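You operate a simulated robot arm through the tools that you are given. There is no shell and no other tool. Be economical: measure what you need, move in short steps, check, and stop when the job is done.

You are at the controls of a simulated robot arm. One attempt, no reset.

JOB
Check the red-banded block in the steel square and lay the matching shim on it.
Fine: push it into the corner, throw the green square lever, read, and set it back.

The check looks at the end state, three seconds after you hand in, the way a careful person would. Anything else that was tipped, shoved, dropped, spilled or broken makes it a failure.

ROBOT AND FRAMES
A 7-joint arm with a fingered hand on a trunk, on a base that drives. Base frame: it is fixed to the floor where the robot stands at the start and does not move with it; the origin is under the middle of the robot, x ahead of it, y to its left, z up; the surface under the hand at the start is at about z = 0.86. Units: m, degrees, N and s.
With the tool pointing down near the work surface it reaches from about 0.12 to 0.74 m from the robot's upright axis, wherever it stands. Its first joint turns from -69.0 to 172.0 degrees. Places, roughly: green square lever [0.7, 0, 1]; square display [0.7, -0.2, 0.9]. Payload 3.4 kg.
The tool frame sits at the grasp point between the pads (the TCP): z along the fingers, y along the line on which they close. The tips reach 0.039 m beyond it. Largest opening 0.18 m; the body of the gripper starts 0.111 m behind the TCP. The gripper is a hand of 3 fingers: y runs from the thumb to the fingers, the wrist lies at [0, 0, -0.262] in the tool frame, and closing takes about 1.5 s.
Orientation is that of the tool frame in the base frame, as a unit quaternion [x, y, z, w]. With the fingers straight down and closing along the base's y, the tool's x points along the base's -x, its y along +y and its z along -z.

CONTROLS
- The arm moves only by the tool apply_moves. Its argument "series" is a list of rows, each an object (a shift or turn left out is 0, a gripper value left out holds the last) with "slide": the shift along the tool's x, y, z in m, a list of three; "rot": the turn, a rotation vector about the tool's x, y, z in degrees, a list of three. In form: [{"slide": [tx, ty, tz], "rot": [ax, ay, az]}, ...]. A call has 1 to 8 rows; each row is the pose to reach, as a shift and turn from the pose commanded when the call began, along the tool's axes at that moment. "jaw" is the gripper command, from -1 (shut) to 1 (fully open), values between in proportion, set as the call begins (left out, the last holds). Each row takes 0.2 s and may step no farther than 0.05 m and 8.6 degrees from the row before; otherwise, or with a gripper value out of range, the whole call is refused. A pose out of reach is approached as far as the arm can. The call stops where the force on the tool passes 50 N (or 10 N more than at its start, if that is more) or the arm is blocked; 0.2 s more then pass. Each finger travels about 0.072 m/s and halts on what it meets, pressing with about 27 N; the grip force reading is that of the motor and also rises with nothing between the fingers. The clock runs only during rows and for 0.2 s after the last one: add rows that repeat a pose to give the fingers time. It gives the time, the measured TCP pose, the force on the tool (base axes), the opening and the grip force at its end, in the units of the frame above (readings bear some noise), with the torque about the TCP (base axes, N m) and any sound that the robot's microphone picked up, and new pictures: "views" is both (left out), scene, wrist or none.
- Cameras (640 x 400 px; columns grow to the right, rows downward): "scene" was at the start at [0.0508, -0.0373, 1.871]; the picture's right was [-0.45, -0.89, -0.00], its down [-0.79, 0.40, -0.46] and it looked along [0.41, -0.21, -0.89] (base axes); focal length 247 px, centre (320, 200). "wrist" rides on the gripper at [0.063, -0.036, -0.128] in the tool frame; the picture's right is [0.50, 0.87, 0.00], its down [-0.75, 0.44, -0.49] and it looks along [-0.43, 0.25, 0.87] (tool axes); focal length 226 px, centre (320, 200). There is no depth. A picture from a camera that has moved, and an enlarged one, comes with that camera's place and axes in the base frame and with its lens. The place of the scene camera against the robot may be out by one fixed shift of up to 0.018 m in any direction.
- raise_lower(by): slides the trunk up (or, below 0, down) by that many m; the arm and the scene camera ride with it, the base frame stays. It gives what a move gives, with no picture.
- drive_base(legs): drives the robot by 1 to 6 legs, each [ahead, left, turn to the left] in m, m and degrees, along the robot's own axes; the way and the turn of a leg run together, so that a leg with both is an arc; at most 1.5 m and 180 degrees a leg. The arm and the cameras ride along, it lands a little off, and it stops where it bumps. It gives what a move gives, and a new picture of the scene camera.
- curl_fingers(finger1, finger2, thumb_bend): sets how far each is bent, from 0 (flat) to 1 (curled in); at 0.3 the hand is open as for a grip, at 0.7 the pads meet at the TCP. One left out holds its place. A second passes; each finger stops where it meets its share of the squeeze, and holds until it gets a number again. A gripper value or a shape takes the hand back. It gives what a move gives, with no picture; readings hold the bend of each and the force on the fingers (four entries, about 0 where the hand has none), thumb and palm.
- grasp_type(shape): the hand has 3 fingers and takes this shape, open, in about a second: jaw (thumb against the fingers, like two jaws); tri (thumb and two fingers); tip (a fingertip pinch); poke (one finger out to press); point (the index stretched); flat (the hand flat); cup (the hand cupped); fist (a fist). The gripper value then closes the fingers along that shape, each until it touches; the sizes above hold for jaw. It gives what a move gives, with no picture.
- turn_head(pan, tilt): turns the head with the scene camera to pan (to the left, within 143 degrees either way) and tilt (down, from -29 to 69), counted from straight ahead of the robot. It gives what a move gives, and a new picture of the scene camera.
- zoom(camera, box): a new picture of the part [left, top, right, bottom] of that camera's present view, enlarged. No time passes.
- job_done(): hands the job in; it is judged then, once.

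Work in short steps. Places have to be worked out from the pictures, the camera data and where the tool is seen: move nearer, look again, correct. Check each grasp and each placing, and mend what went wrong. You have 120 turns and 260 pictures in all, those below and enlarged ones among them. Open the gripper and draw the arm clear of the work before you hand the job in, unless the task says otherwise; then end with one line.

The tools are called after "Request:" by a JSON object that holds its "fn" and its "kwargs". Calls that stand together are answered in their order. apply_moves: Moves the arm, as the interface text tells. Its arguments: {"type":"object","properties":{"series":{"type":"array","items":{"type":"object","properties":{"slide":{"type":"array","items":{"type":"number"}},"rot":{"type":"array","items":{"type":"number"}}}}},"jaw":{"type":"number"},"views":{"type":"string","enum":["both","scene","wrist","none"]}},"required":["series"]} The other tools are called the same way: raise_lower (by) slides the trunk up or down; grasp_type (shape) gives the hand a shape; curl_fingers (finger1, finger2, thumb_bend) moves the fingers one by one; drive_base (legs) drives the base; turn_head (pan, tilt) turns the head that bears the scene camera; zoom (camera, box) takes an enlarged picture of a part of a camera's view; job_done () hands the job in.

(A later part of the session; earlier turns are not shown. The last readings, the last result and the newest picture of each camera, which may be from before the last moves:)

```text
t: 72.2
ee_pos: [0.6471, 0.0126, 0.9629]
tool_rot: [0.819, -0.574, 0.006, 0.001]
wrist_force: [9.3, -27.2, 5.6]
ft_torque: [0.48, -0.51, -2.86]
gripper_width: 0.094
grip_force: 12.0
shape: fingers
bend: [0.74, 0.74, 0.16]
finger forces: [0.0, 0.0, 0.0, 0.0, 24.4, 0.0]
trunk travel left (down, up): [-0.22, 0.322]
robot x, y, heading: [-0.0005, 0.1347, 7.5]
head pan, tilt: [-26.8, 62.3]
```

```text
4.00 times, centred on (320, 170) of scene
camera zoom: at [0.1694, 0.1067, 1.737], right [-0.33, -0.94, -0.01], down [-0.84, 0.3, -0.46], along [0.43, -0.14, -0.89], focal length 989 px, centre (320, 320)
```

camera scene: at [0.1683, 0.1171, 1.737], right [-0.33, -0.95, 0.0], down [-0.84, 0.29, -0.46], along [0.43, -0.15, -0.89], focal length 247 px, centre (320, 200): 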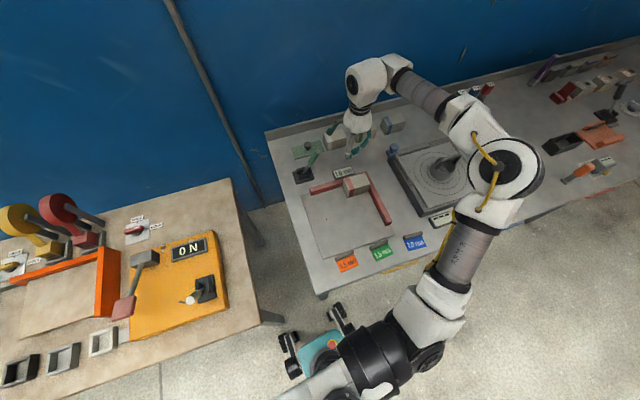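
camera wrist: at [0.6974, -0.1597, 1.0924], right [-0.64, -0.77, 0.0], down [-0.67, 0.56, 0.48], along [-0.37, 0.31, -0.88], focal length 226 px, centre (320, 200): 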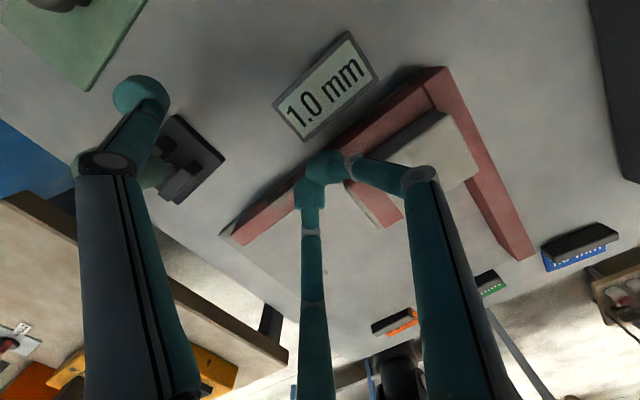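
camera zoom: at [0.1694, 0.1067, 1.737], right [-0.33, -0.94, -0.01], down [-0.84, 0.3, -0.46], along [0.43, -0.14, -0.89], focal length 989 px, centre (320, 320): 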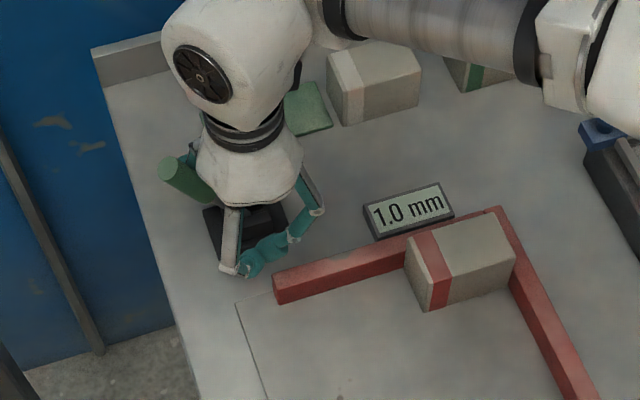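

The lever is firmly at its original stop (27 N). I'll release, rise, and check it.

Request:
{"fn": "apply_moves", "kwargs": {"series": [{"slide": [0.02, 0.0075, 0]}, {"slide": [0.035, 0.013, -0.03]}, {"slide": [0.04, 0.015, -0.075]}, {"slide": [0.05, 0.045, -0.11]}, {"slide": [0.07, 0.08, -0.12]}, {"slide": [0.085, 0.12, -0.12]}, {"slide": [0.1, 0.16, -0.12]}, {"slide": [0.1, 0.16, -0.12]}], "views": "both"}}

Request:
{"fn": "zoom", "kwargs": {"camera": "scene", "box": [250, 120, 410, 230]}}

Request:
{"fn": "zoom", "kwargs": {"camera": "scene", "box": [340, 200, 470, 290]}}

```text
t: 74.0
ee_pos: [0.5311, -0.1309, 1.0804]
tool_rot: [0.822, -0.57, 0.003, 0.001]
wrist_force: [-0.9, -0.4, 0.6]
ft_torque: [0.01, 0.04, 0.02]
gripper_width: 0.093
grip_force: 0.1
shape: fingers
bend: [0.74, 0.74, 0.17]
finger forces: [0.0, 0.0, 0.0, 0.1, 0.0, 0.0]
trunk travel left (down, up): [-0.22, 0.322]
robot x, y, heading: [0.0005, 0.1395, 7.9]
head pan, tilt: [-26.8, 62.3]
camera scene: at [0.1686, 0.1169, 1.7369], right [-0.33, -0.95, 0.0], down [-0.84, 0.29, -0.46], along [0.43, -0.15, -0.89], focal length 247 px, centre (320, 200)
camera wrist: at [0.5848, -0.1753, 1.2102], right [-0.64, -0.77, 0.0], down [-0.67, 0.56, 0.48], along [-0.38, 0.31, -0.87], focal length 226 px, centre (320, 200)
```

scene: 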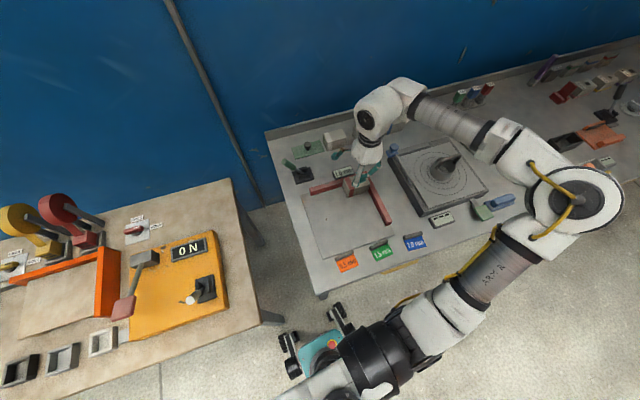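
wrist: 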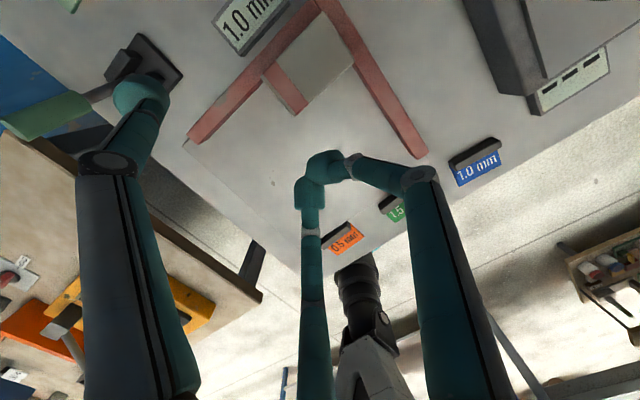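

```text
3.64 times, centred on (330, 175) of scene
camera zoom: at [0.1686, 0.1169, 1.7369], right [-0.33, -0.95, 0.0], down [-0.84, 0.29, -0.46], along [0.43, -0.15, -0.89], focal length 899 px, centre (284, 291)
```

zoom: 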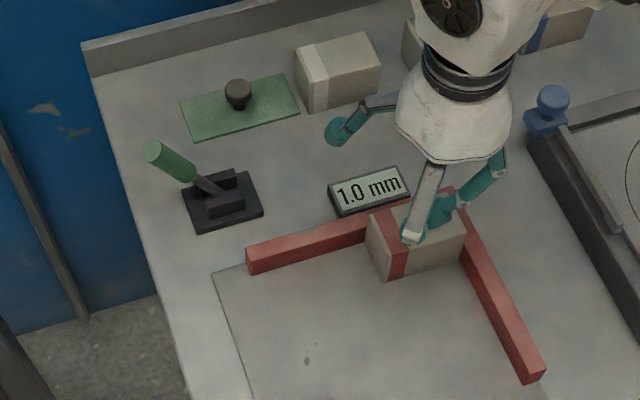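

```text
4.44 times, centred on (405, 245) of scene
camera zoom: at [0.1686, 0.1169, 1.7369], right [-0.33, -0.95, 0.0], down [-0.84, 0.29, -0.46], along [0.43, -0.15, -0.89], focal length 1099 px, centre (-58, 0)
```

zoom: 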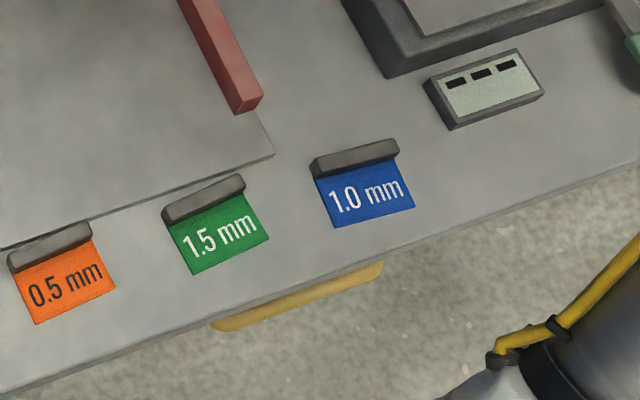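

The lever is back where it started. Next is the blue 1.0 mm shim: its grey rib is near (0.348, −0.291) and runs along y. I'll move above it with the tool turned to close along x.

Request:
{"fn": "apply_moves", "kwargs": {"series": [{"slide": [0.015, 0.04, 0], "rot": [0, 0, 4]}, {"slide": [0.03, 0.08, 0], "rot": [0, 0, 8]}, {"slide": [0.045, 0.12, 0], "rot": [0, 0, 12]}, {"slide": [0.06, 0.16, 0], "rot": [0, 0, 16]}, {"slide": [0.075, 0.2, 0], "rot": [0, 0, 20]}, {"slide": [0.086, 0.2275, 0], "rot": [0, 0, 20]}, {"slide": [0.086, 0.2275, 0], "rot": [0, 0, 20]}], "views": "none"}}

Request:
{"fn": "grasp_type", "kwargs": {"shape": "tip"}}

Request:
{"fn": "apply_moves", "kwargs": {"series": [{}, {}, {}, {}, {}, {}], "jaw": -0.4, "views": "both"}}

Request:
{"fn": "zoom", "kwargs": {"camera": "wrist", "box": [200, 80, 440, 280]}}

```text
t: 75.6
ee_pos: [0.3452, -0.2917, 1.0834]
tool_rot: [0.71, -0.704, 0.005, 0.001]
wrist_force: [-0.7, 0.6, -0.1]
ft_torque: [-0.02, 0.0, 0.0]
gripper_width: 0.093
grip_force: 0.1
shape: fingers
bend: [0.74, 0.74, 0.17]
finger forces: [0.0, 0.0, 0.1, 0.0, 0.0, 0.0]
trunk travel left (down, up): [-0.22, 0.322]
robot x, y, heading: [-0.0012, 0.1379, 7.7]
head pan, tilt: [-26.8, 62.3]
```

```text
t: 76.5
ee_pos: [0.3436, -0.2901, 1.0838]
tool_rot: [0.71, -0.704, 0.005, 0.0]
wrist_force: [-0.6, 0.0, -0.5]
ft_torque: [0.01, -0.01, 0.0]
gripper_width: 0.1799
grip_force: 0.1
shape: tip
bend: [0.3, 0.3, 0.3]
finger forces: [0.0, 0.1, 0.1, 0.1, 0.0, 0.0]
trunk travel left (down, up): [-0.22, 0.322]
robot x, y, heading: [0.0042, 0.1377, 7.6]
head pan, tilt: [-26.8, 62.3]
```

```text
t: 77.9
ee_pos: [0.3446, -0.2904, 1.0838]
tool_rot: [0.711, -0.704, 0.006, 0.001]
wrist_force: [0.4, -0.7, 0.1]
ft_torque: [0.0, -0.01, 0.02]
gripper_width: 0.0542
grip_force: 0.1
shape: tip
bend: [0.72, 0.72, 0.74]
finger forces: [0.0, 0.0, 0.0, 0.1, 0.1, 0.0]
trunk travel left (down, up): [-0.22, 0.322]
robot x, y, heading: [0.0016, 0.1337, 7.8]
head pan, tilt: [-26.8, 62.3]
camera scene: at [0.1637, 0.1193, 1.7376], right [-0.33, -0.95, 0.0], down [-0.84, 0.29, -0.46], along [0.44, -0.15, -0.89], focal length 247 px, centre (320, 200)
camera wrist: at [0.3786, -0.3514, 1.2133], right [-0.86, -0.51, 0.0], down [-0.45, 0.75, 0.48], along [-0.24, 0.42, -0.88], focal length 226 px, centre (320, 200)
```

scene: 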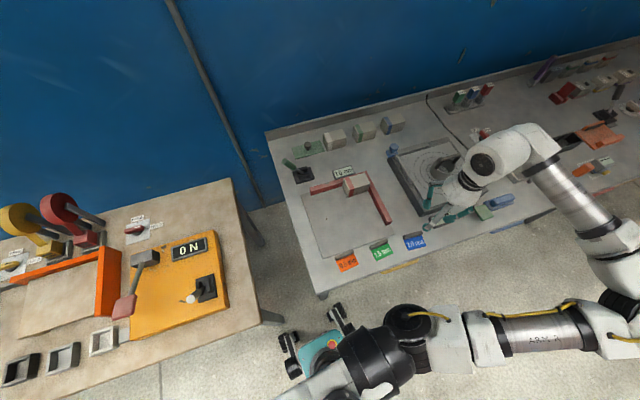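
wrist: 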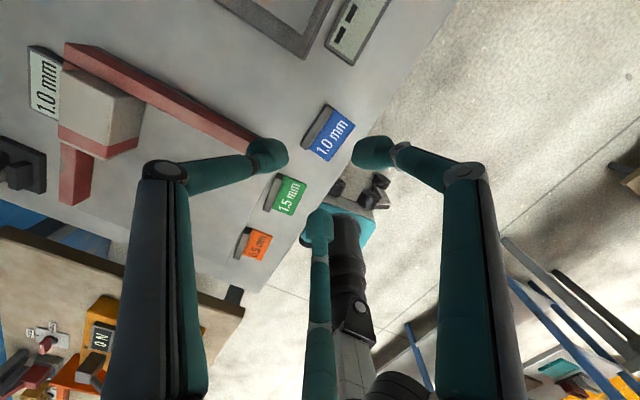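

```text
2.00 times, centred on (320, 180) of wrist
camera zoom: at [0.3786, -0.3514, 1.2133], right [-0.86, -0.51, 0.0], down [-0.45, 0.75, 0.48], along [-0.24, 0.42, -0.88], focal length 452 px, centre (320, 240)
```

zoom: 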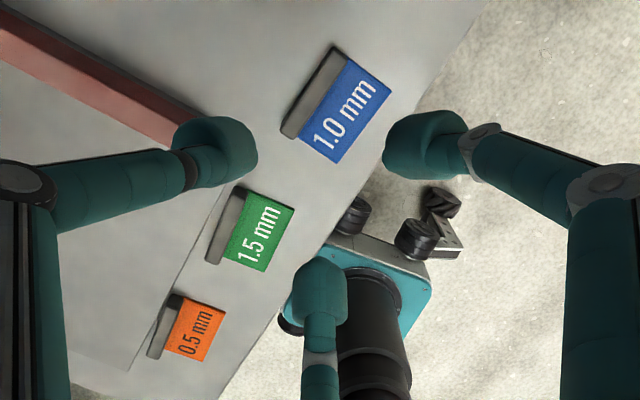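

The rib runs along y, from about (0.351, −0.254) to (0.355, −0.324). I'll descend above it for a closer look.

Request:
{"fn": "apply_moves", "kwargs": {"series": [{"slide": [0, -0.004, 0.045]}, {"slide": [0, -0.008, 0.09]}, {"slide": [0, -0.008, 0.13]}, {"slide": [0, -0.008, 0.13]}], "views": "both"}}

Request:
{"fn": "zoom", "kwargs": {"camera": "wrist", "box": [220, 60, 420, 260]}}

Request:
{"fn": "zoom", "kwargs": {"camera": "scene", "box": [370, 180, 480, 270]}}

```text
t: 78.9
ee_pos: [0.3527, -0.2912, 0.9541]
tool_rot: [0.71, -0.704, 0.005, 0.0]
wrist_force: [-0.3, 0.2, -1.0]
ft_torque: [-0.03, -0.01, 0.0]
gripper_width: 0.0542
grip_force: 0.2
shape: tip
bend: [0.72, 0.72, 0.74]
finger forces: [0.0, 0.0, 0.1, 0.0, 0.0, 0.1]
trunk travel left (down, up): [-0.22, 0.322]
robot x, y, heading: [-0.0003, 0.1389, 7.6]
head pan, tilt: [-26.8, 62.3]
camera scene: at [0.1636, 0.1192, 1.7376], right [-0.33, -0.95, 0.0], down [-0.84, 0.29, -0.46], along [0.44, -0.15, -0.89], focal length 247 px, centre (320, 200)
camera wrist: at [0.3867, -0.352, 1.0834], right [-0.86, -0.51, 0.0], down [-0.45, 0.75, 0.48], along [-0.24, 0.42, -0.88], focal length 226 px, centre (320, 200)
```

scene: 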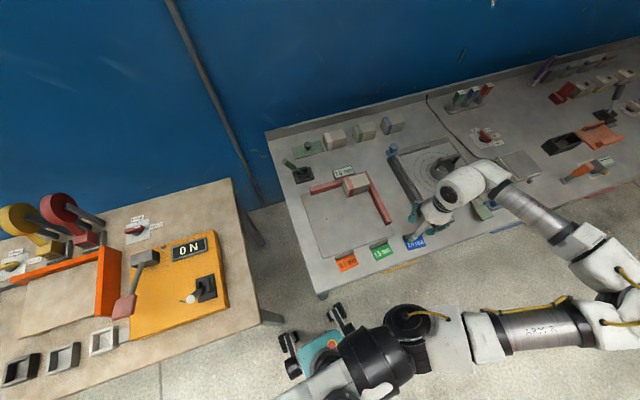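
wrist: 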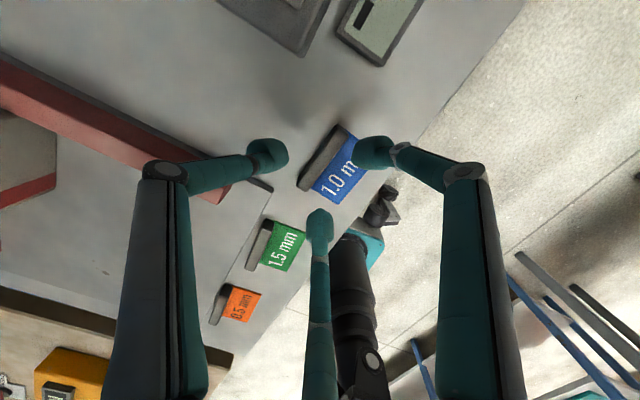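

```text
2.00 times, centred on (320, 160) of wrist
camera zoom: at [0.3867, -0.352, 1.0834], right [-0.86, -0.51, 0.0], down [-0.45, 0.75, 0.48], along [-0.24, 0.42, -0.88], focal length 452 px, centre (320, 280)
```

zoom: 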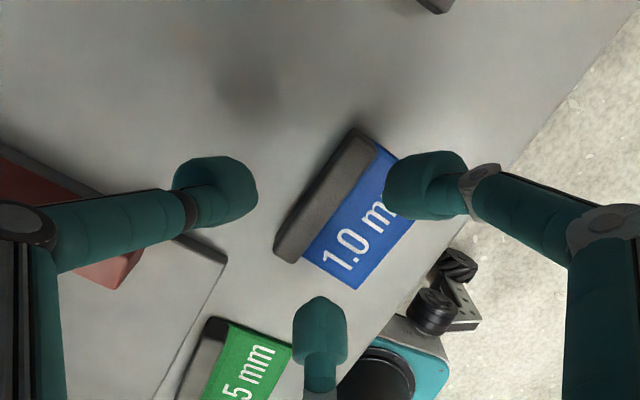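

```text
4.44 times, centred on (425, 225) of scene
camera zoom: at [0.1636, 0.1192, 1.7376], right [-0.33, -0.95, 0.0], down [-0.84, 0.29, -0.46], along [0.44, -0.15, -0.89], focal length 1099 px, centre (-147, 89)
```

zoom: 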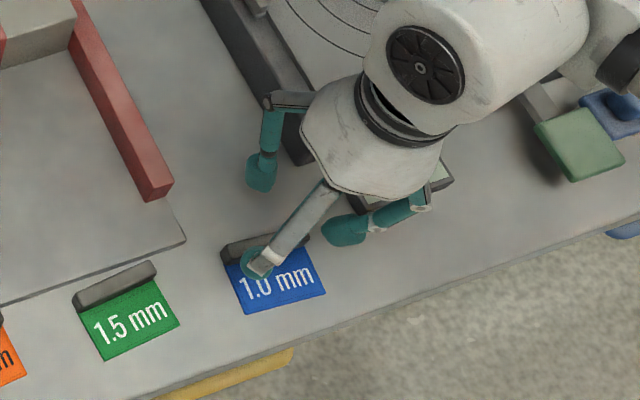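

Request:
{"fn": "apply_moves", "kwargs": {"series": [{"slide": [0, 0, 0.02]}, {"slide": [0, 0, 0.036]}, {"slide": [0, 0, 0.04]}, {"slide": [0, 0, 0.04]}], "views": "wrist"}}

Request:
{"fn": "zoom", "kwargs": {"camera": "wrist", "box": [220, 60, 420, 260]}}

Request:
{"fn": "zoom", "kwargs": {"camera": "scene", "box": [380, 200, 450, 260]}}

```text
t: 79.9
ee_pos: [0.3545, -0.2913, 0.912]
tool_rot: [0.71, -0.704, 0.005, 0.001]
wrist_force: [1.1, -0.6, -0.4]
ft_torque: [0.02, -0.04, -0.01]
gripper_width: 0.0543
grip_force: 0.0
shape: tip
bend: [0.72, 0.72, 0.74]
finger forces: [0.1, 0.0, 0.1, 0.0, 0.0, 0.0]
trunk travel left (down, up): [-0.22, 0.322]
robot x, y, heading: [0.0013, 0.1331, 8.1]
head pan, tilt: [-26.8, 62.3]
camera wrist: at [0.3882, -0.3516, 1.0425], right [-0.86, -0.51, 0.0], down [-0.45, 0.75, 0.48], along [-0.24, 0.42, -0.88], focal length 226 px, centre (320, 200)
```

wrist: 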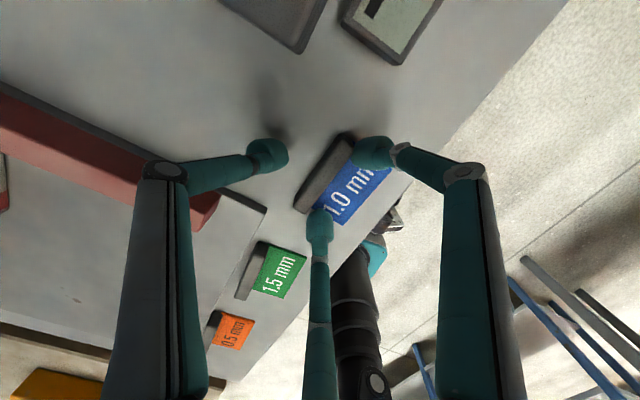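

```text
2.00 times, centred on (320, 160) of wrist
camera zoom: at [0.3882, -0.3516, 1.0425], right [-0.86, -0.51, 0.0], down [-0.45, 0.75, 0.48], along [-0.24, 0.42, -0.88], focal length 452 px, centre (320, 280)
```

zoom: 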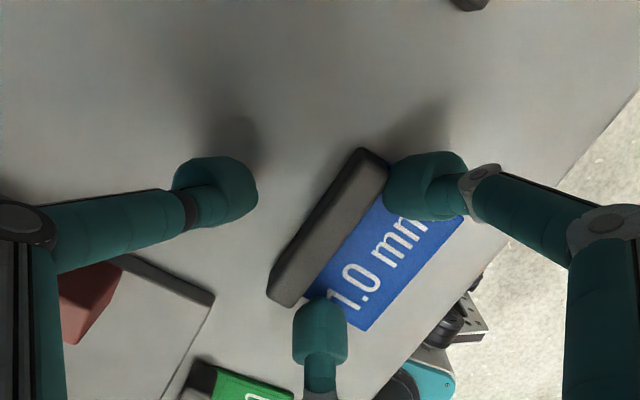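

```text
6.67 times, centred on (415, 230) of scene
camera zoom: at [0.1638, 0.1192, 1.7376], right [-0.33, -0.95, 0.0], down [-0.84, 0.29, -0.46], along [0.44, -0.15, -0.89], focal length 1648 px, centre (-313, 0)
```

zoom: 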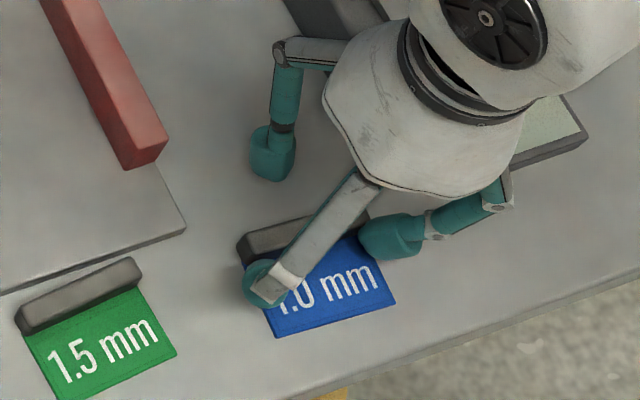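

Request:
{"fn": "apply_moves", "kwargs": {"series": [{"slide": [0, 0.001, 0.004]}, {"slide": [0, 0.001, 0.008]}, {"slide": [0, 0.001, 0.011]}], "views": "wrist"}}

Request:
{"fn": "zoom", "kwargs": {"camera": "wrist", "box": [220, 60, 420, 260]}}

Request:
{"fn": "zoom", "kwargs": {"camera": "scene", "box": [380, 200, 450, 260]}}

```text
t: 80.7
ee_pos: [0.3546, -0.2905, 0.9039]
tool_rot: [0.71, -0.704, 0.007, 0.001]
wrist_force: [-0.3, 0.2, 4.2]
ft_torque: [0.13, 0.09, 0.01]
gripper_width: 0.0547
grip_force: 0.1
shape: tip
bend: [0.72, 0.72, 0.74]
finger forces: [0.5, 3.8, 0.0, 0.0, 0.1, 0.0]
trunk travel left (down, up): [-0.22, 0.322]
robot x, y, heading: [-0.0009, 0.1349, 7.7]
head pan, tilt: [-26.8, 62.3]
camera wrist: at [0.3873, -0.3512, 1.0335], right [-0.86, -0.51, 0.0], down [-0.45, 0.75, 0.48], along [-0.24, 0.42, -0.88], focal length 226 px, centre (320, 200)
```

wrist: 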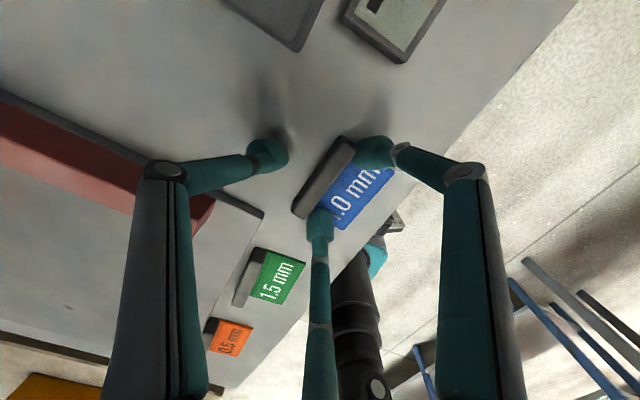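

```text
2.00 times, centred on (320, 160) of wrist
camera zoom: at [0.3873, -0.3512, 1.0335], right [-0.86, -0.51, 0.0], down [-0.45, 0.75, 0.48], along [-0.24, 0.42, -0.88], focal length 452 px, centre (320, 280)
```

zoom: 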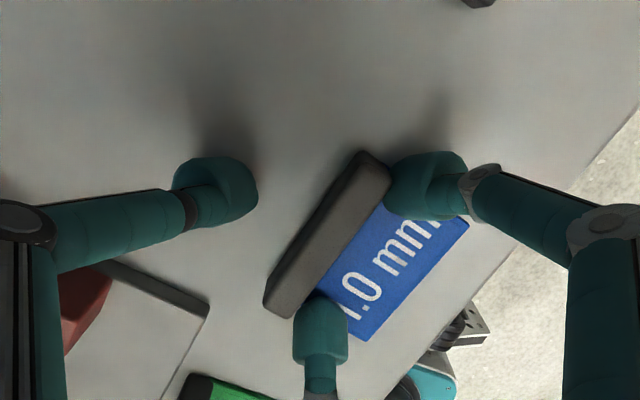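

```text
6.67 times, centred on (415, 230) of scene
camera zoom: at [0.1631, 0.12, 1.7377], right [-0.33, -0.95, 0.0], down [-0.84, 0.29, -0.46], along [0.44, -0.15, -0.89], focal length 1648 px, centre (-313, 0)
```

zoom: 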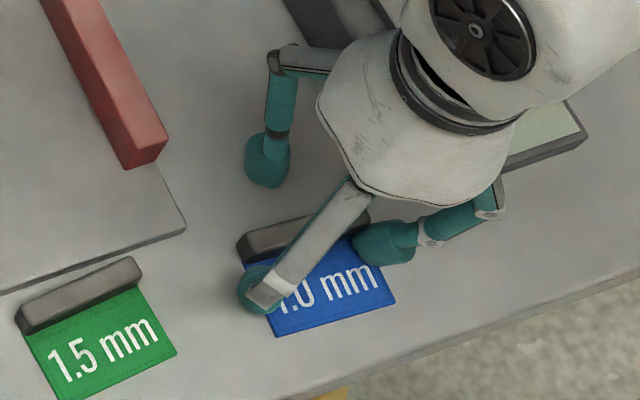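

Finger contact on the card/table at z 0.904. I'll raise 2 mm, shift slightly −x, and close on the rib.

Request:
{"fn": "apply_moves", "kwargs": {"series": [{"slide": [0, 0, -0.003]}, {"slide": [0, 0.008, -0.003]}], "views": "none"}}

Request:
{"fn": "apply_moves", "kwargs": {"series": [{}, {}, {}, {}, {}, {}, {}, {}], "jaw": -1, "views": "wrist"}}

Request:
{"fn": "zoom", "kwargs": {"camera": "wrist", "box": [220, 60, 420, 260]}}

Request:
{"fn": "zoom", "kwargs": {"camera": "scene", "box": [380, 200, 450, 260]}}

```text
t: 81.3
ee_pos: [0.3455, -0.292, 0.9069]
tool_rot: [0.71, -0.704, 0.006, 0.0]
wrist_force: [0.5, -0.4, 0.1]
ft_torque: [-0.01, 0.01, 0.01]
gripper_width: 0.0545
grip_force: 0.0
shape: tip
bend: [0.72, 0.72, 0.74]
finger forces: [0.1, 0.0, 0.0, 0.0, 0.1, 0.0]
trunk travel left (down, up): [-0.22, 0.322]
robot x, y, heading: [-0.0026, 0.1351, 8.1]
head pan, tilt: [-26.8, 62.3]
```

```text
t: 83.1
ee_pos: [0.3459, -0.2914, 0.9066]
tool_rot: [0.71, -0.704, 0.005, 0.001]
wrist_force: [0.3, 0.0, -0.4]
ft_torque: [0.01, -0.02, 0.01]
gripper_width: 0.0123
grip_force: 27.7
shape: tip
bend: [0.72, 0.71, 0.72]
finger forces: [0.0, 0.0, 0.0, 0.0, 26.2, 0.0]
trunk travel left (down, up): [-0.22, 0.322]
robot x, y, heading: [-0.0024, 0.1357, 7.5]
head pan, tilt: [-26.8, 62.3]
camera wrist: at [0.3797, -0.352, 1.0358], right [-0.86, -0.51, 0.0], down [-0.45, 0.75, 0.48], along [-0.24, 0.42, -0.88], focal length 226 px, centre (320, 200)
```

wrist: 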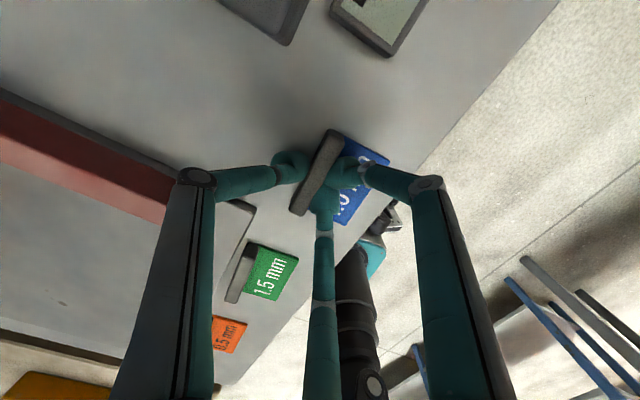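

```text
2.00 times, centred on (320, 160) of wrist
camera zoom: at [0.3797, -0.352, 1.0358], right [-0.86, -0.51, 0.0], down [-0.45, 0.75, 0.48], along [-0.24, 0.42, -0.88], focal length 452 px, centre (320, 280)
```

zoom: 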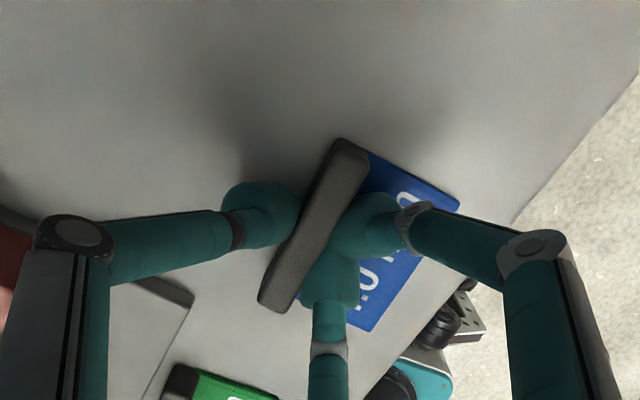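

```text
6.67 times, centred on (415, 230) of scene
camera zoom: at [0.1638, 0.1193, 1.7376], right [-0.33, -0.95, 0.0], down [-0.84, 0.29, -0.46], along [0.44, -0.15, -0.89], focal length 1648 px, centre (-313, 0)
```

zoom: 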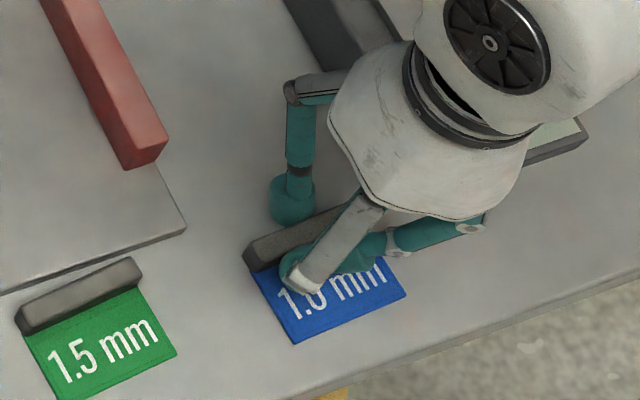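

The rib is pinched (12 mm, 27 N) and the card moves with it. I'll lift.

Request:
{"fn": "apply_moves", "kwargs": {"series": [{"slide": [0, 0, -0.008]}, {"slide": [0, 0, -0.02]}, {"slide": [0, 0, -0.04]}, {"slide": [0, 0, -0.04]}], "views": "wrist"}}

Request:
{"fn": "zoom", "kwargs": {"camera": "wrist", "box": [220, 60, 420, 260]}}

Request:
{"fn": "zoom", "kwargs": {"camera": "scene", "box": [380, 190, 450, 250]}}

```text
t: 84.1
ee_pos: [0.3474, -0.2895, 0.9454]
tool_rot: [0.71, -0.704, 0.005, 0.0]
wrist_force: [0.0, 0.0, 0.6]
ft_torque: [0.06, 0.0, 0.02]
gripper_width: 0.0118
grip_force: 27.1
shape: tip
bend: [0.72, 0.71, 0.72]
finger forces: [0.0, 0.0, 0.0, 0.0, 26.3, 0.0]
trunk travel left (down, up): [-0.22, 0.322]
robot x, y, heading: [-0.0016, 0.1344, 7.5]
head pan, tilt: [-26.8, 62.3]
camera wrist: at [0.3815, -0.351, 1.0758], right [-0.86, -0.51, 0.0], down [-0.45, 0.75, 0.48], along [-0.24, 0.42, -0.88], focal length 226 px, centre (320, 200)
```

wrist: 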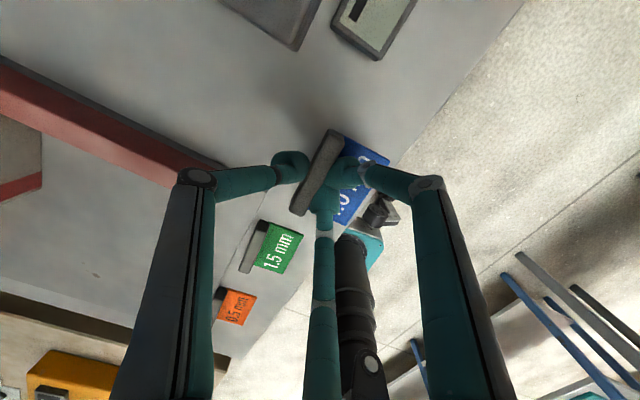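

```text
2.00 times, centred on (320, 160) of wrist
camera zoom: at [0.3815, -0.351, 1.0758], right [-0.86, -0.51, 0.0], down [-0.45, 0.75, 0.48], along [-0.24, 0.42, -0.88], focal length 452 px, centre (320, 280)
```

zoom: 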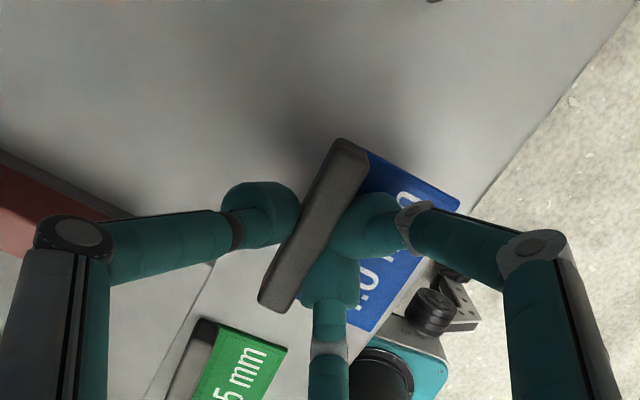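

```text
6.67 times, centred on (415, 220) of scene
camera zoom: at [0.1639, 0.1197, 1.7375], right [-0.33, -0.95, 0.0], down [-0.84, 0.29, -0.46], along [0.44, -0.15, -0.89], focal length 1648 px, centre (-313, 67)
```

zoom: 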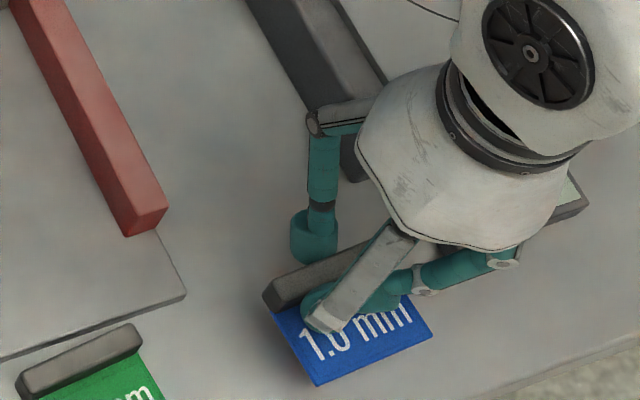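

Shim lifted level, with about 8° yaw. It measures about 55×70 mm, with its centre 17 mm to −x of the TCP. I'll carry it up and over the block, correcting the yaw.

Request:
{"fn": "apply_moves", "kwargs": {"series": [{"slide": [0, 0, -0.03]}, {"slide": [0, -0.005, -0.065]}, {"slide": [-0.015, -0.04, -0.08], "rot": [0, 0, 2]}, {"slide": [-0.033, -0.078, -0.08], "rot": [0, 0, 4]}, {"slide": [-0.052, -0.116, -0.08], "rot": [0, 0, 6]}, {"slide": [-0.07, -0.154, -0.08], "rot": [0, 0, 8]}, {"slide": [-0.088, -0.192, -0.08], "rot": [0, 0, 8]}, {"slide": [-0.105, -0.23, -0.08], "rot": [0, 0, 8]}], "views": "none"}}

Request:
{"fn": "apply_moves", "kwargs": {"series": [{"slide": [0, 0, 0]}, {"slide": [0, 0, 0]}], "views": "both"}}

Request:
{"fn": "zoom", "kwargs": {"camera": "wrist", "box": [160, 40, 420, 260]}}

```text
t: 85.9
ee_pos: [0.5772, -0.1824, 1.0235]
tool_rot: [-0.66, 0.751, -0.006, -0.001]
wrist_force: [-0.3, -0.3, 0.4]
ft_torque: [-0.03, 0.0, 0.01]
gripper_width: 0.0119
grip_force: 27.2
shape: tip
bend: [0.72, 0.71, 0.72]
finger forces: [0.0, 0.1, 0.0, 0.1, 26.2, 0.0]
trunk travel left (down, up): [-0.22, 0.322]
robot x, y, heading: [0.0017, 0.1361, 8.0]
head pan, tilt: [-26.8, 62.3]
```

```text
t: 86.5
ee_pos: [0.5756, -0.1838, 1.024]
tool_rot: [-0.659, 0.752, -0.006, 0.0]
wrist_force: [0.4, 0.5, -0.1]
ft_torque: [0.0, -0.02, -0.01]
gripper_width: 0.0119
grip_force: 27.7
shape: tip
bend: [0.72, 0.71, 0.72]
finger forces: [0.0, 0.0, 0.0, 0.0, 26.1, 0.1]
trunk travel left (down, up): [-0.22, 0.322]
robot x, y, heading: [0.0006, 0.1388, 7.8]
head pan, tilt: [-26.8, 62.3]
camera scene: at [0.1662, 0.1202, 1.7374], right [-0.33, -0.95, 0.0], down [-0.84, 0.29, -0.46], along [0.44, -0.15, -0.89], focal length 247 px, centre (320, 200)
camera wrist: at [0.6006, -0.2486, 1.1537], right [-0.92, -0.38, 0.0], down [-0.34, 0.81, 0.48], along [-0.18, 0.45, -0.88], focal length 226 px, centre (320, 200)
```

scene: 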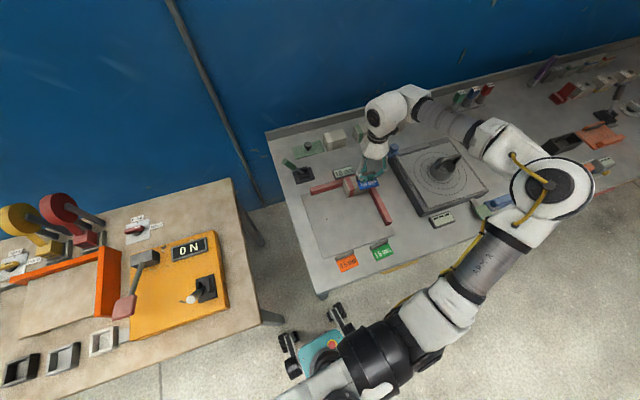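
wrist: 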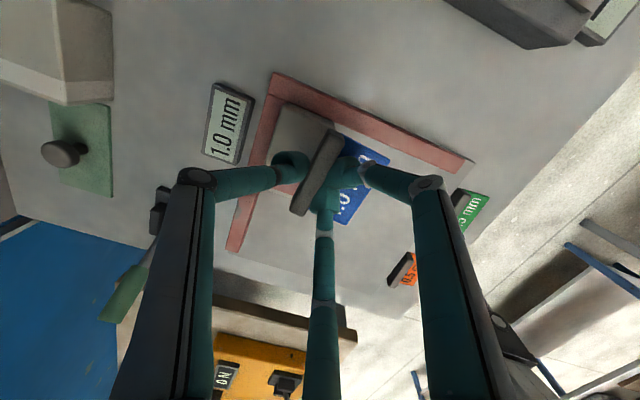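

```text
1.82 times, centred on (290, 150) of wrist
camera zoom: at [0.6006, -0.2486, 1.1537], right [-0.92, -0.38, 0.0], down [-0.34, 0.81, 0.48], along [-0.18, 0.45, -0.88], focal length 411 px, centre (374, 291)
```

zoom: 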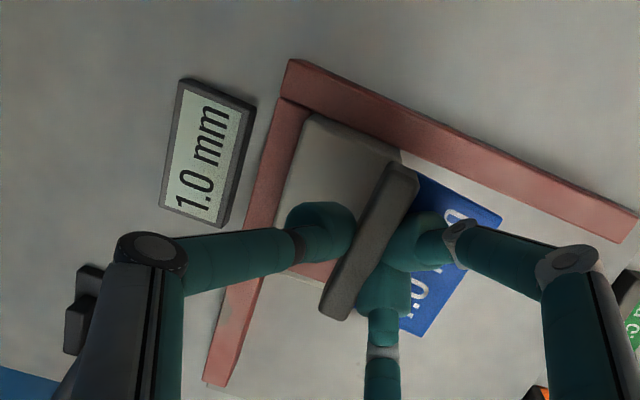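

The shim is aligned with the bars. The block centre is near (0.602, −0.168), so I'll move above it and lower partway.

Request:
{"fn": "apply_moves", "kwargs": {"series": [{"slide": [-0.0217, -0.0429, 0]}, {"slide": [-0.0217, -0.0429, 0]}, {"slide": [-0.0217, -0.0429, 0.02]}, {"slide": [-0.0217, -0.0429, 0.038]}, {"slide": [-0.0217, -0.0429, 0.038]}], "views": "both"}}

Request:
{"fn": "zoom", "kwargs": {"camera": "wrist", "box": [160, 40, 420, 260]}}

Request:
{"fn": "zoom", "kwargs": {"camera": "scene", "box": [310, 130, 420, 230]}}

```text
t: 87.7
ee_pos: [0.6197, -0.1654, 0.987]
tool_rot: [-0.659, 0.752, -0.006, 0.0]
wrist_force: [0.2, 0.3, -0.1]
ft_torque: [0.0, 0.01, 0.0]
gripper_width: 0.0119
grip_force: 27.5
shape: tip
bend: [0.72, 0.71, 0.72]
finger forces: [0.1, 0.1, 0.0, 0.0, 26.2, 0.0]
trunk travel left (down, up): [-0.22, 0.322]
robot x, y, heading: [-0.0014, 0.1342, 7.6]
head pan, tilt: [-26.8, 62.3]
camera scene: at [0.1671, 0.1211, 1.7373], right [-0.33, -0.95, 0.0], down [-0.84, 0.29, -0.46], along [0.44, -0.15, -0.89], focal length 247 px, centre (320, 200)
camera wrist: at [0.6449, -0.2312, 1.1165], right [-0.92, -0.38, 0.0], down [-0.34, 0.81, 0.48], along [-0.18, 0.45, -0.88], focal length 226 px, centre (320, 200)
```

scene: 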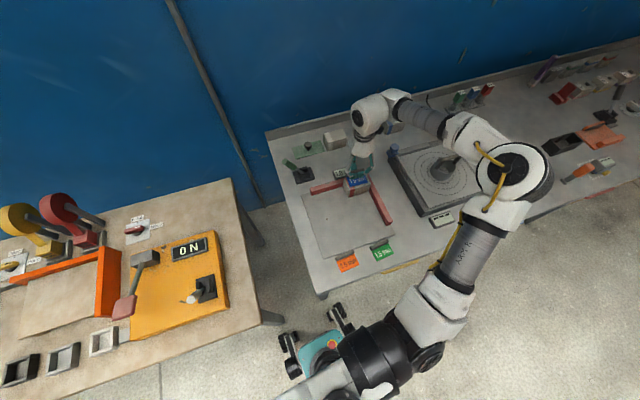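
wrist: 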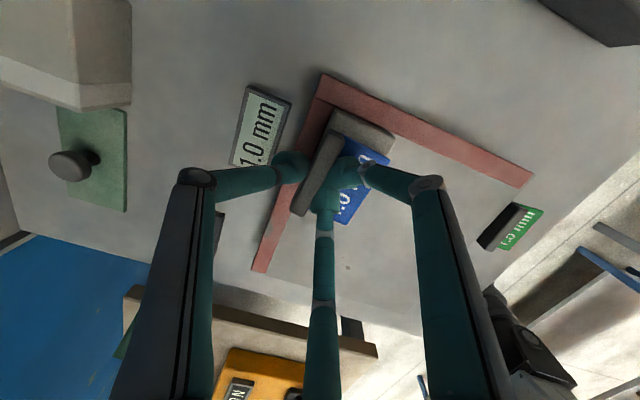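

```text
1.82 times, centred on (290, 150) of wrist
camera zoom: at [0.6449, -0.2312, 1.1165], right [-0.92, -0.38, 0.0], down [-0.34, 0.81, 0.48], along [-0.18, 0.45, -0.88], focal length 411 px, centre (374, 291)
```

zoom: 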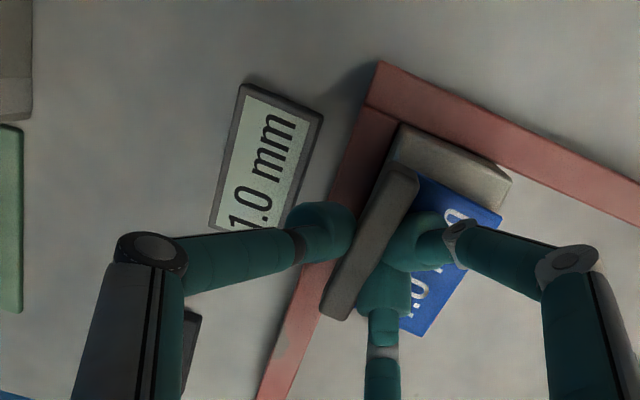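

```text
4.00 times, centred on (365, 180) of scene
camera zoom: at [0.1671, 0.1211, 1.7373], right [-0.33, -0.95, 0.0], down [-0.84, 0.29, -0.46], along [0.44, -0.15, -0.89], focal length 989 px, centre (140, 280)
```

zoom: 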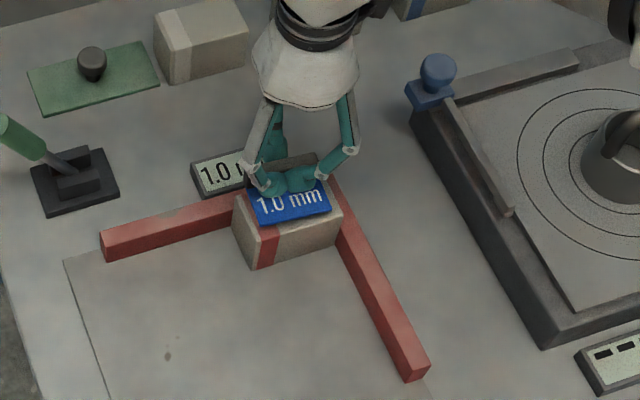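

Alignment looks good. I'll lower in small steps until contact.

Request:
{"fn": "apply_moves", "kwargs": {"series": [{"slide": [0, 0.001, 0.006]}, {"slide": [0, 0.001, 0.012]}, {"slide": [0, 0.001, 0.016]}], "views": "none"}}

```text
t: 88.5
ee_pos: [0.6202, -0.1667, 0.9759]
tool_rot: [-0.659, 0.752, -0.007, 0.002]
wrist_force: [0.8, -1.1, 13.9]
ft_torque: [-0.01, -0.08, -0.01]
gripper_width: 0.0123
grip_force: 26.4
shape: tip
bend: [0.72, 0.71, 0.72]
finger forces: [0.0, 0.0, 0.0, 0.0, 27.9, 0.0]
trunk travel left (down, up): [-0.22, 0.322]
robot x, y, heading: [0.0005, 0.1349, 7.8]
head pan, tilt: [-26.8, 62.3]
```

Contact at z 0.976 with 14 N. I'll relieve the pressure and look.

Request:
{"fn": "apply_moves", "kwargs": {"series": [{"slide": [0, 0, -0.003]}, {"slide": [0, 0, -0.0035]}], "views": "wrist"}}

Request:
{"fn": "zoom", "kwargs": {"camera": "wrist", "box": [200, 60, 420, 260]}}

Request:
{"fn": "zoom", "kwargs": {"camera": "scene", "box": [330, 150, 400, 210]}}

```text
t: 89.1
ee_pos: [0.619, -0.1676, 0.9755]
tool_rot: [-0.66, 0.751, -0.005, 0.0]
wrist_force: [3.7, 0.6, 5.8]
ft_torque: [0.02, -0.14, 0.0]
gripper_width: 0.0122
grip_force: 26.4
shape: tip
bend: [0.72, 0.71, 0.72]
finger forces: [0.0, 0.0, 0.1, 0.0, 28.4, 0.1]
trunk travel left (down, up): [-0.22, 0.322]
robot x, y, heading: [0.0027, 0.1336, 8.0]
head pan, tilt: [-26.8, 62.3]
camera wrist: at [0.6436, -0.2321, 1.1058], right [-0.92, -0.38, 0.0], down [-0.34, 0.81, 0.48], along [-0.18, 0.45, -0.88], focal length 226 px, centre (320, 200)
```

wrist: 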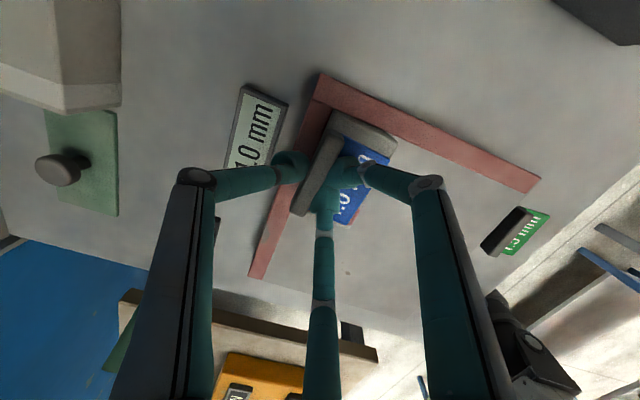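

```text
2.00 times, centred on (310, 160) of wrist
camera zoom: at [0.6436, -0.2321, 1.1058], right [-0.92, -0.38, 0.0], down [-0.34, 0.81, 0.48], along [-0.18, 0.45, -0.88], focal length 452 px, centre (340, 280)
```

zoom: 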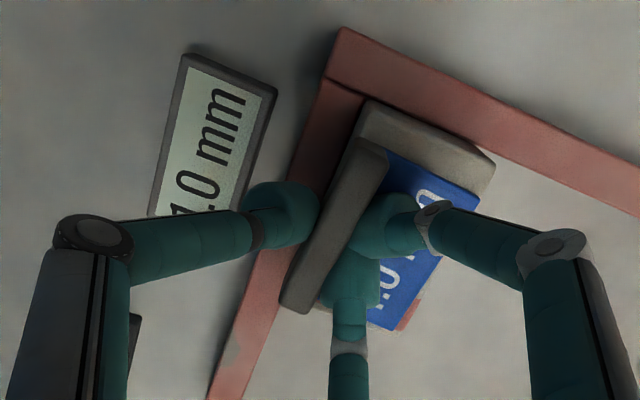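

```text
6.67 times, centred on (365, 180) of scene
camera zoom: at [0.1662, 0.1223, 1.7373], right [-0.33, -0.95, 0.0], down [-0.84, 0.29, -0.46], along [0.44, -0.15, -0.89], focal length 1648 px, centre (20, 333)
```

zoom: 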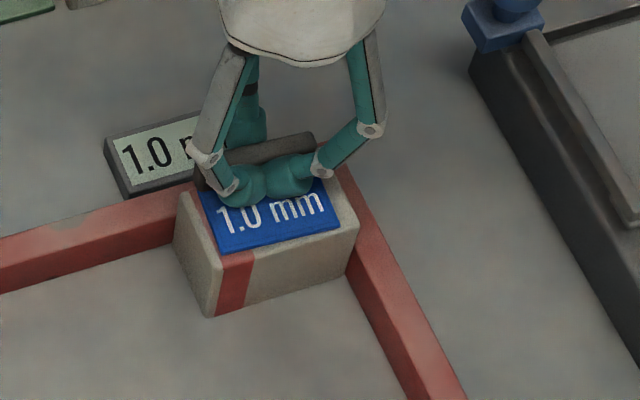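

The shim lies flat within the block's top. I'll release gently.

Request:
{"fn": "apply_moves", "kwargs": {"series": [{"slide": [0, 0, -0.0015]}, {"slide": [0, 0, -0.0015]}, {"slide": [0, 0, -0.0015]}, {"slide": [0, 0, -0.0015]}, {"slide": [0, 0, -0.0015]}, {"slide": [0, 0, -0.0015]}], "jaw": -0.5, "views": "wrist"}}

Request:
{"fn": "zoom", "kwargs": {"camera": "wrist", "box": [200, 60, 420, 260]}}

Request:
{"fn": "zoom", "kwargs": {"camera": "scene", "box": [330, 150, 400, 210]}}

```text
t: 90.5
ee_pos: [0.6186, -0.167, 0.9778]
tool_rot: [-0.659, 0.752, -0.005, 0.0]
wrist_force: [0.3, 0.1, 0.0]
ft_torque: [-0.01, -0.03, 0.04]
gripper_width: 0.0448
grip_force: 0.0
shape: tip
bend: [0.72, 0.72, 0.74]
finger forces: [0.0, 0.0, 0.1, 0.1, 0.1, 0.0]
trunk travel left (down, up): [-0.22, 0.322]
robot x, y, heading: [-0.0032, 0.1359, 7.6]
head pan, tilt: [-26.8, 62.3]
camera wrist: at [0.6439, -0.2322, 1.1076], right [-0.92, -0.38, 0.0], down [-0.34, 0.81, 0.48], along [-0.18, 0.45, -0.88], focal length 226 px, centre (320, 200)
```

wrist: 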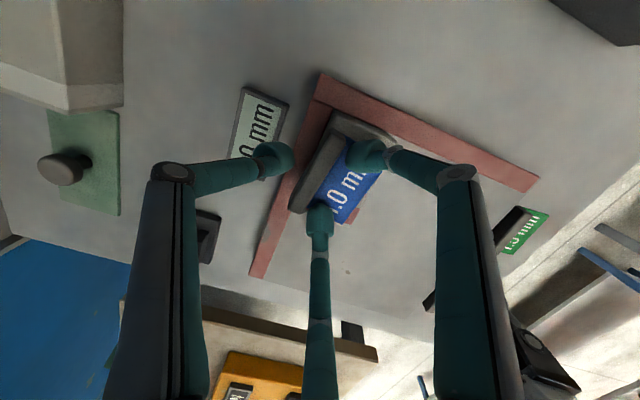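

```text
2.00 times, centred on (310, 160) of wrist
camera zoom: at [0.6439, -0.2322, 1.1076], right [-0.92, -0.38, 0.0], down [-0.34, 0.81, 0.48], along [-0.18, 0.45, -0.88], focal length 452 px, centre (340, 280)
```

zoom: 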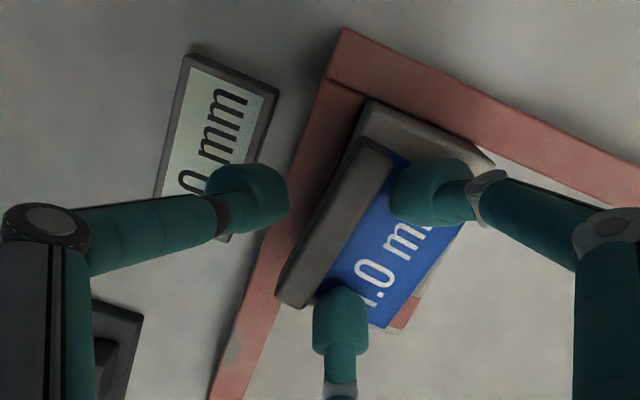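

```text
6.67 times, centred on (365, 180) of scene
camera zoom: at [0.1671, 0.1211, 1.7372], right [-0.33, -0.95, 0.0], down [-0.84, 0.29, -0.46], along [0.44, -0.15, -0.89], focal length 1648 px, centre (20, 333)
```

zoom: 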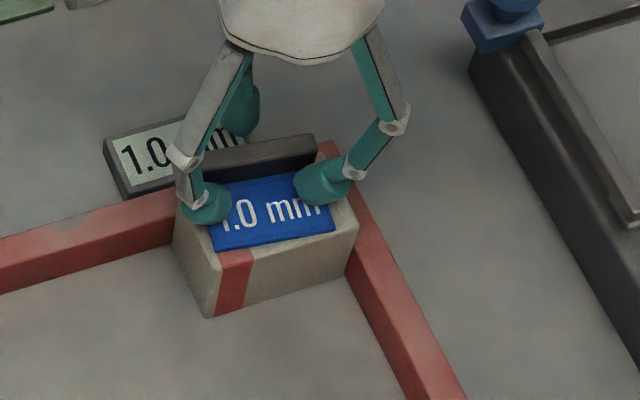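

Released. I'll rise straight up and check.

Request:
{"fn": "apply_moves", "kwargs": {"series": [{"slide": [0, 0, -0.015]}, {"slide": [0, 0, -0.05]}, {"slide": [0, 0, -0.1]}, {"slide": [0, 0.04, -0.12]}, {"slide": [0, 0.08, -0.13]}, {"slide": [0, 0.12, -0.13]}, {"slide": [0.03, 0.15, -0.13]}, {"slide": [0.03, 0.15, -0.13]}], "views": "both"}}

Request:
{"fn": "zoom", "kwargs": {"camera": "scene", "box": [330, 150, 400, 210]}}

Request:
{"fn": "zoom", "kwargs": {"camera": "scene", "box": [260, 120, 460, 280]}}

```text
t: 92.3
ee_pos: [0.4656, -0.1775, 1.1088]
tool_rot: [-0.659, 0.752, -0.005, -0.002]
wrist_force: [-0.6, 0.3, -0.6]
ft_torque: [-0.04, 0.0, 0.0]
gripper_width: 0.0451
grip_force: 0.0
shape: tip
bend: [0.72, 0.72, 0.74]
finger forces: [0.1, 0.0, 0.1, 0.0, 0.1, 0.0]
trunk travel left (down, up): [-0.22, 0.322]
robot x, y, heading: [0.0009, 0.1345, 8.0]
head pan, tilt: [-26.8, 62.3]
camera scene: at [0.1673, 0.1186, 1.737], right [-0.33, -0.95, 0.0], down [-0.84, 0.29, -0.46], along [0.43, -0.15, -0.89], focal length 247 px, centre (320, 200)
camera wrist: at [0.4918, -0.2425, 1.2373], right [-0.92, -0.38, 0.0], down [-0.34, 0.81, 0.48], along [-0.18, 0.45, -0.88], focal length 226 px, centre (320, 200)
```

scene: 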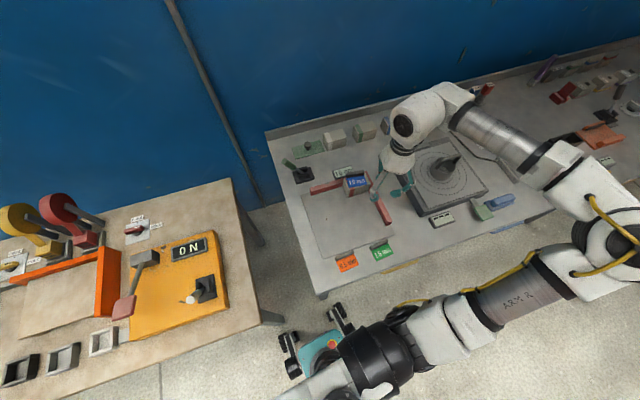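
wrist: 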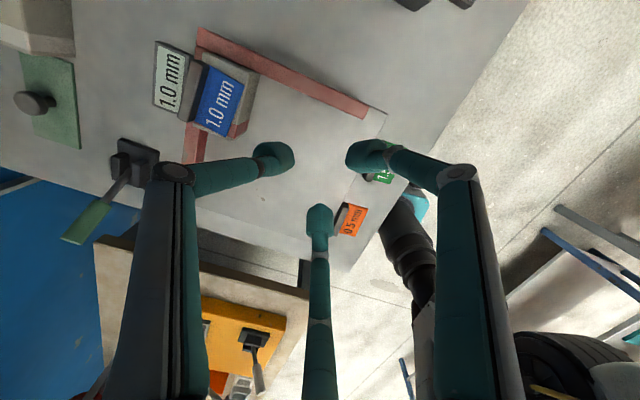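

```text
6.67 times, centred on (365, 180) of scene
camera zoom: at [0.1673, 0.1186, 1.737], right [-0.33, -0.95, 0.0], down [-0.84, 0.29, -0.46], along [0.43, -0.15, -0.89], focal length 1648 px, centre (20, 333)
```

zoom: 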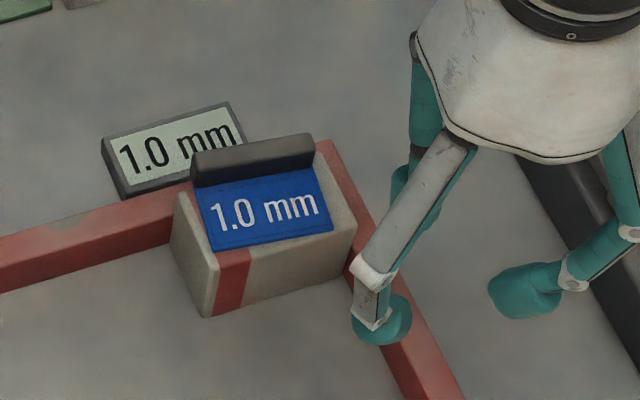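

```text
2.50 times, centred on (360, 200) of scene
camera zoom: at [0.1673, 0.1186, 1.737], right [-0.33, -0.95, 0.0], down [-0.84, 0.29, -0.46], along [0.43, -0.15, -0.89], focal length 618 px, centre (220, 200)
```

zoom: 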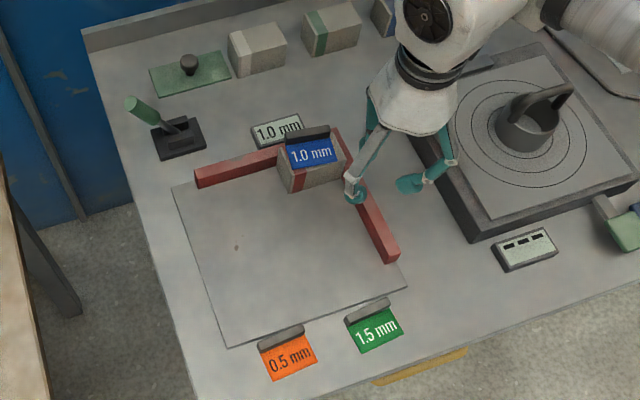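

Request:
{"fn": "zoom", "kwargs": {"camera": "wrist", "box": [140, 20, 280, 170]}}

```text
2.67 times, centred on (210, 95) of wrist
camera zoom: at [0.4918, -0.2425, 1.2373], right [-0.92, -0.38, 0.0], down [-0.34, 0.81, 0.48], along [-0.18, 0.45, -0.88], focal length 603 px, centre (613, 480)
```

zoom: 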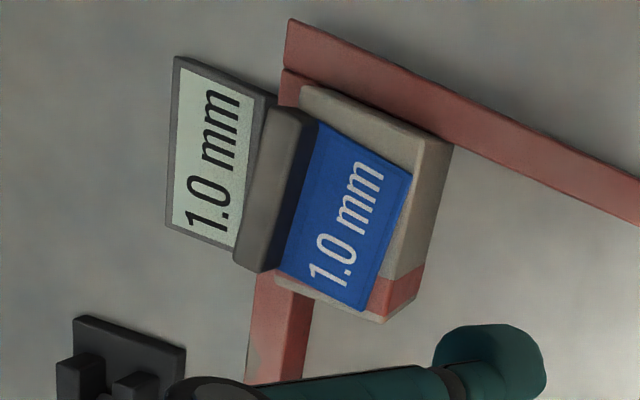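

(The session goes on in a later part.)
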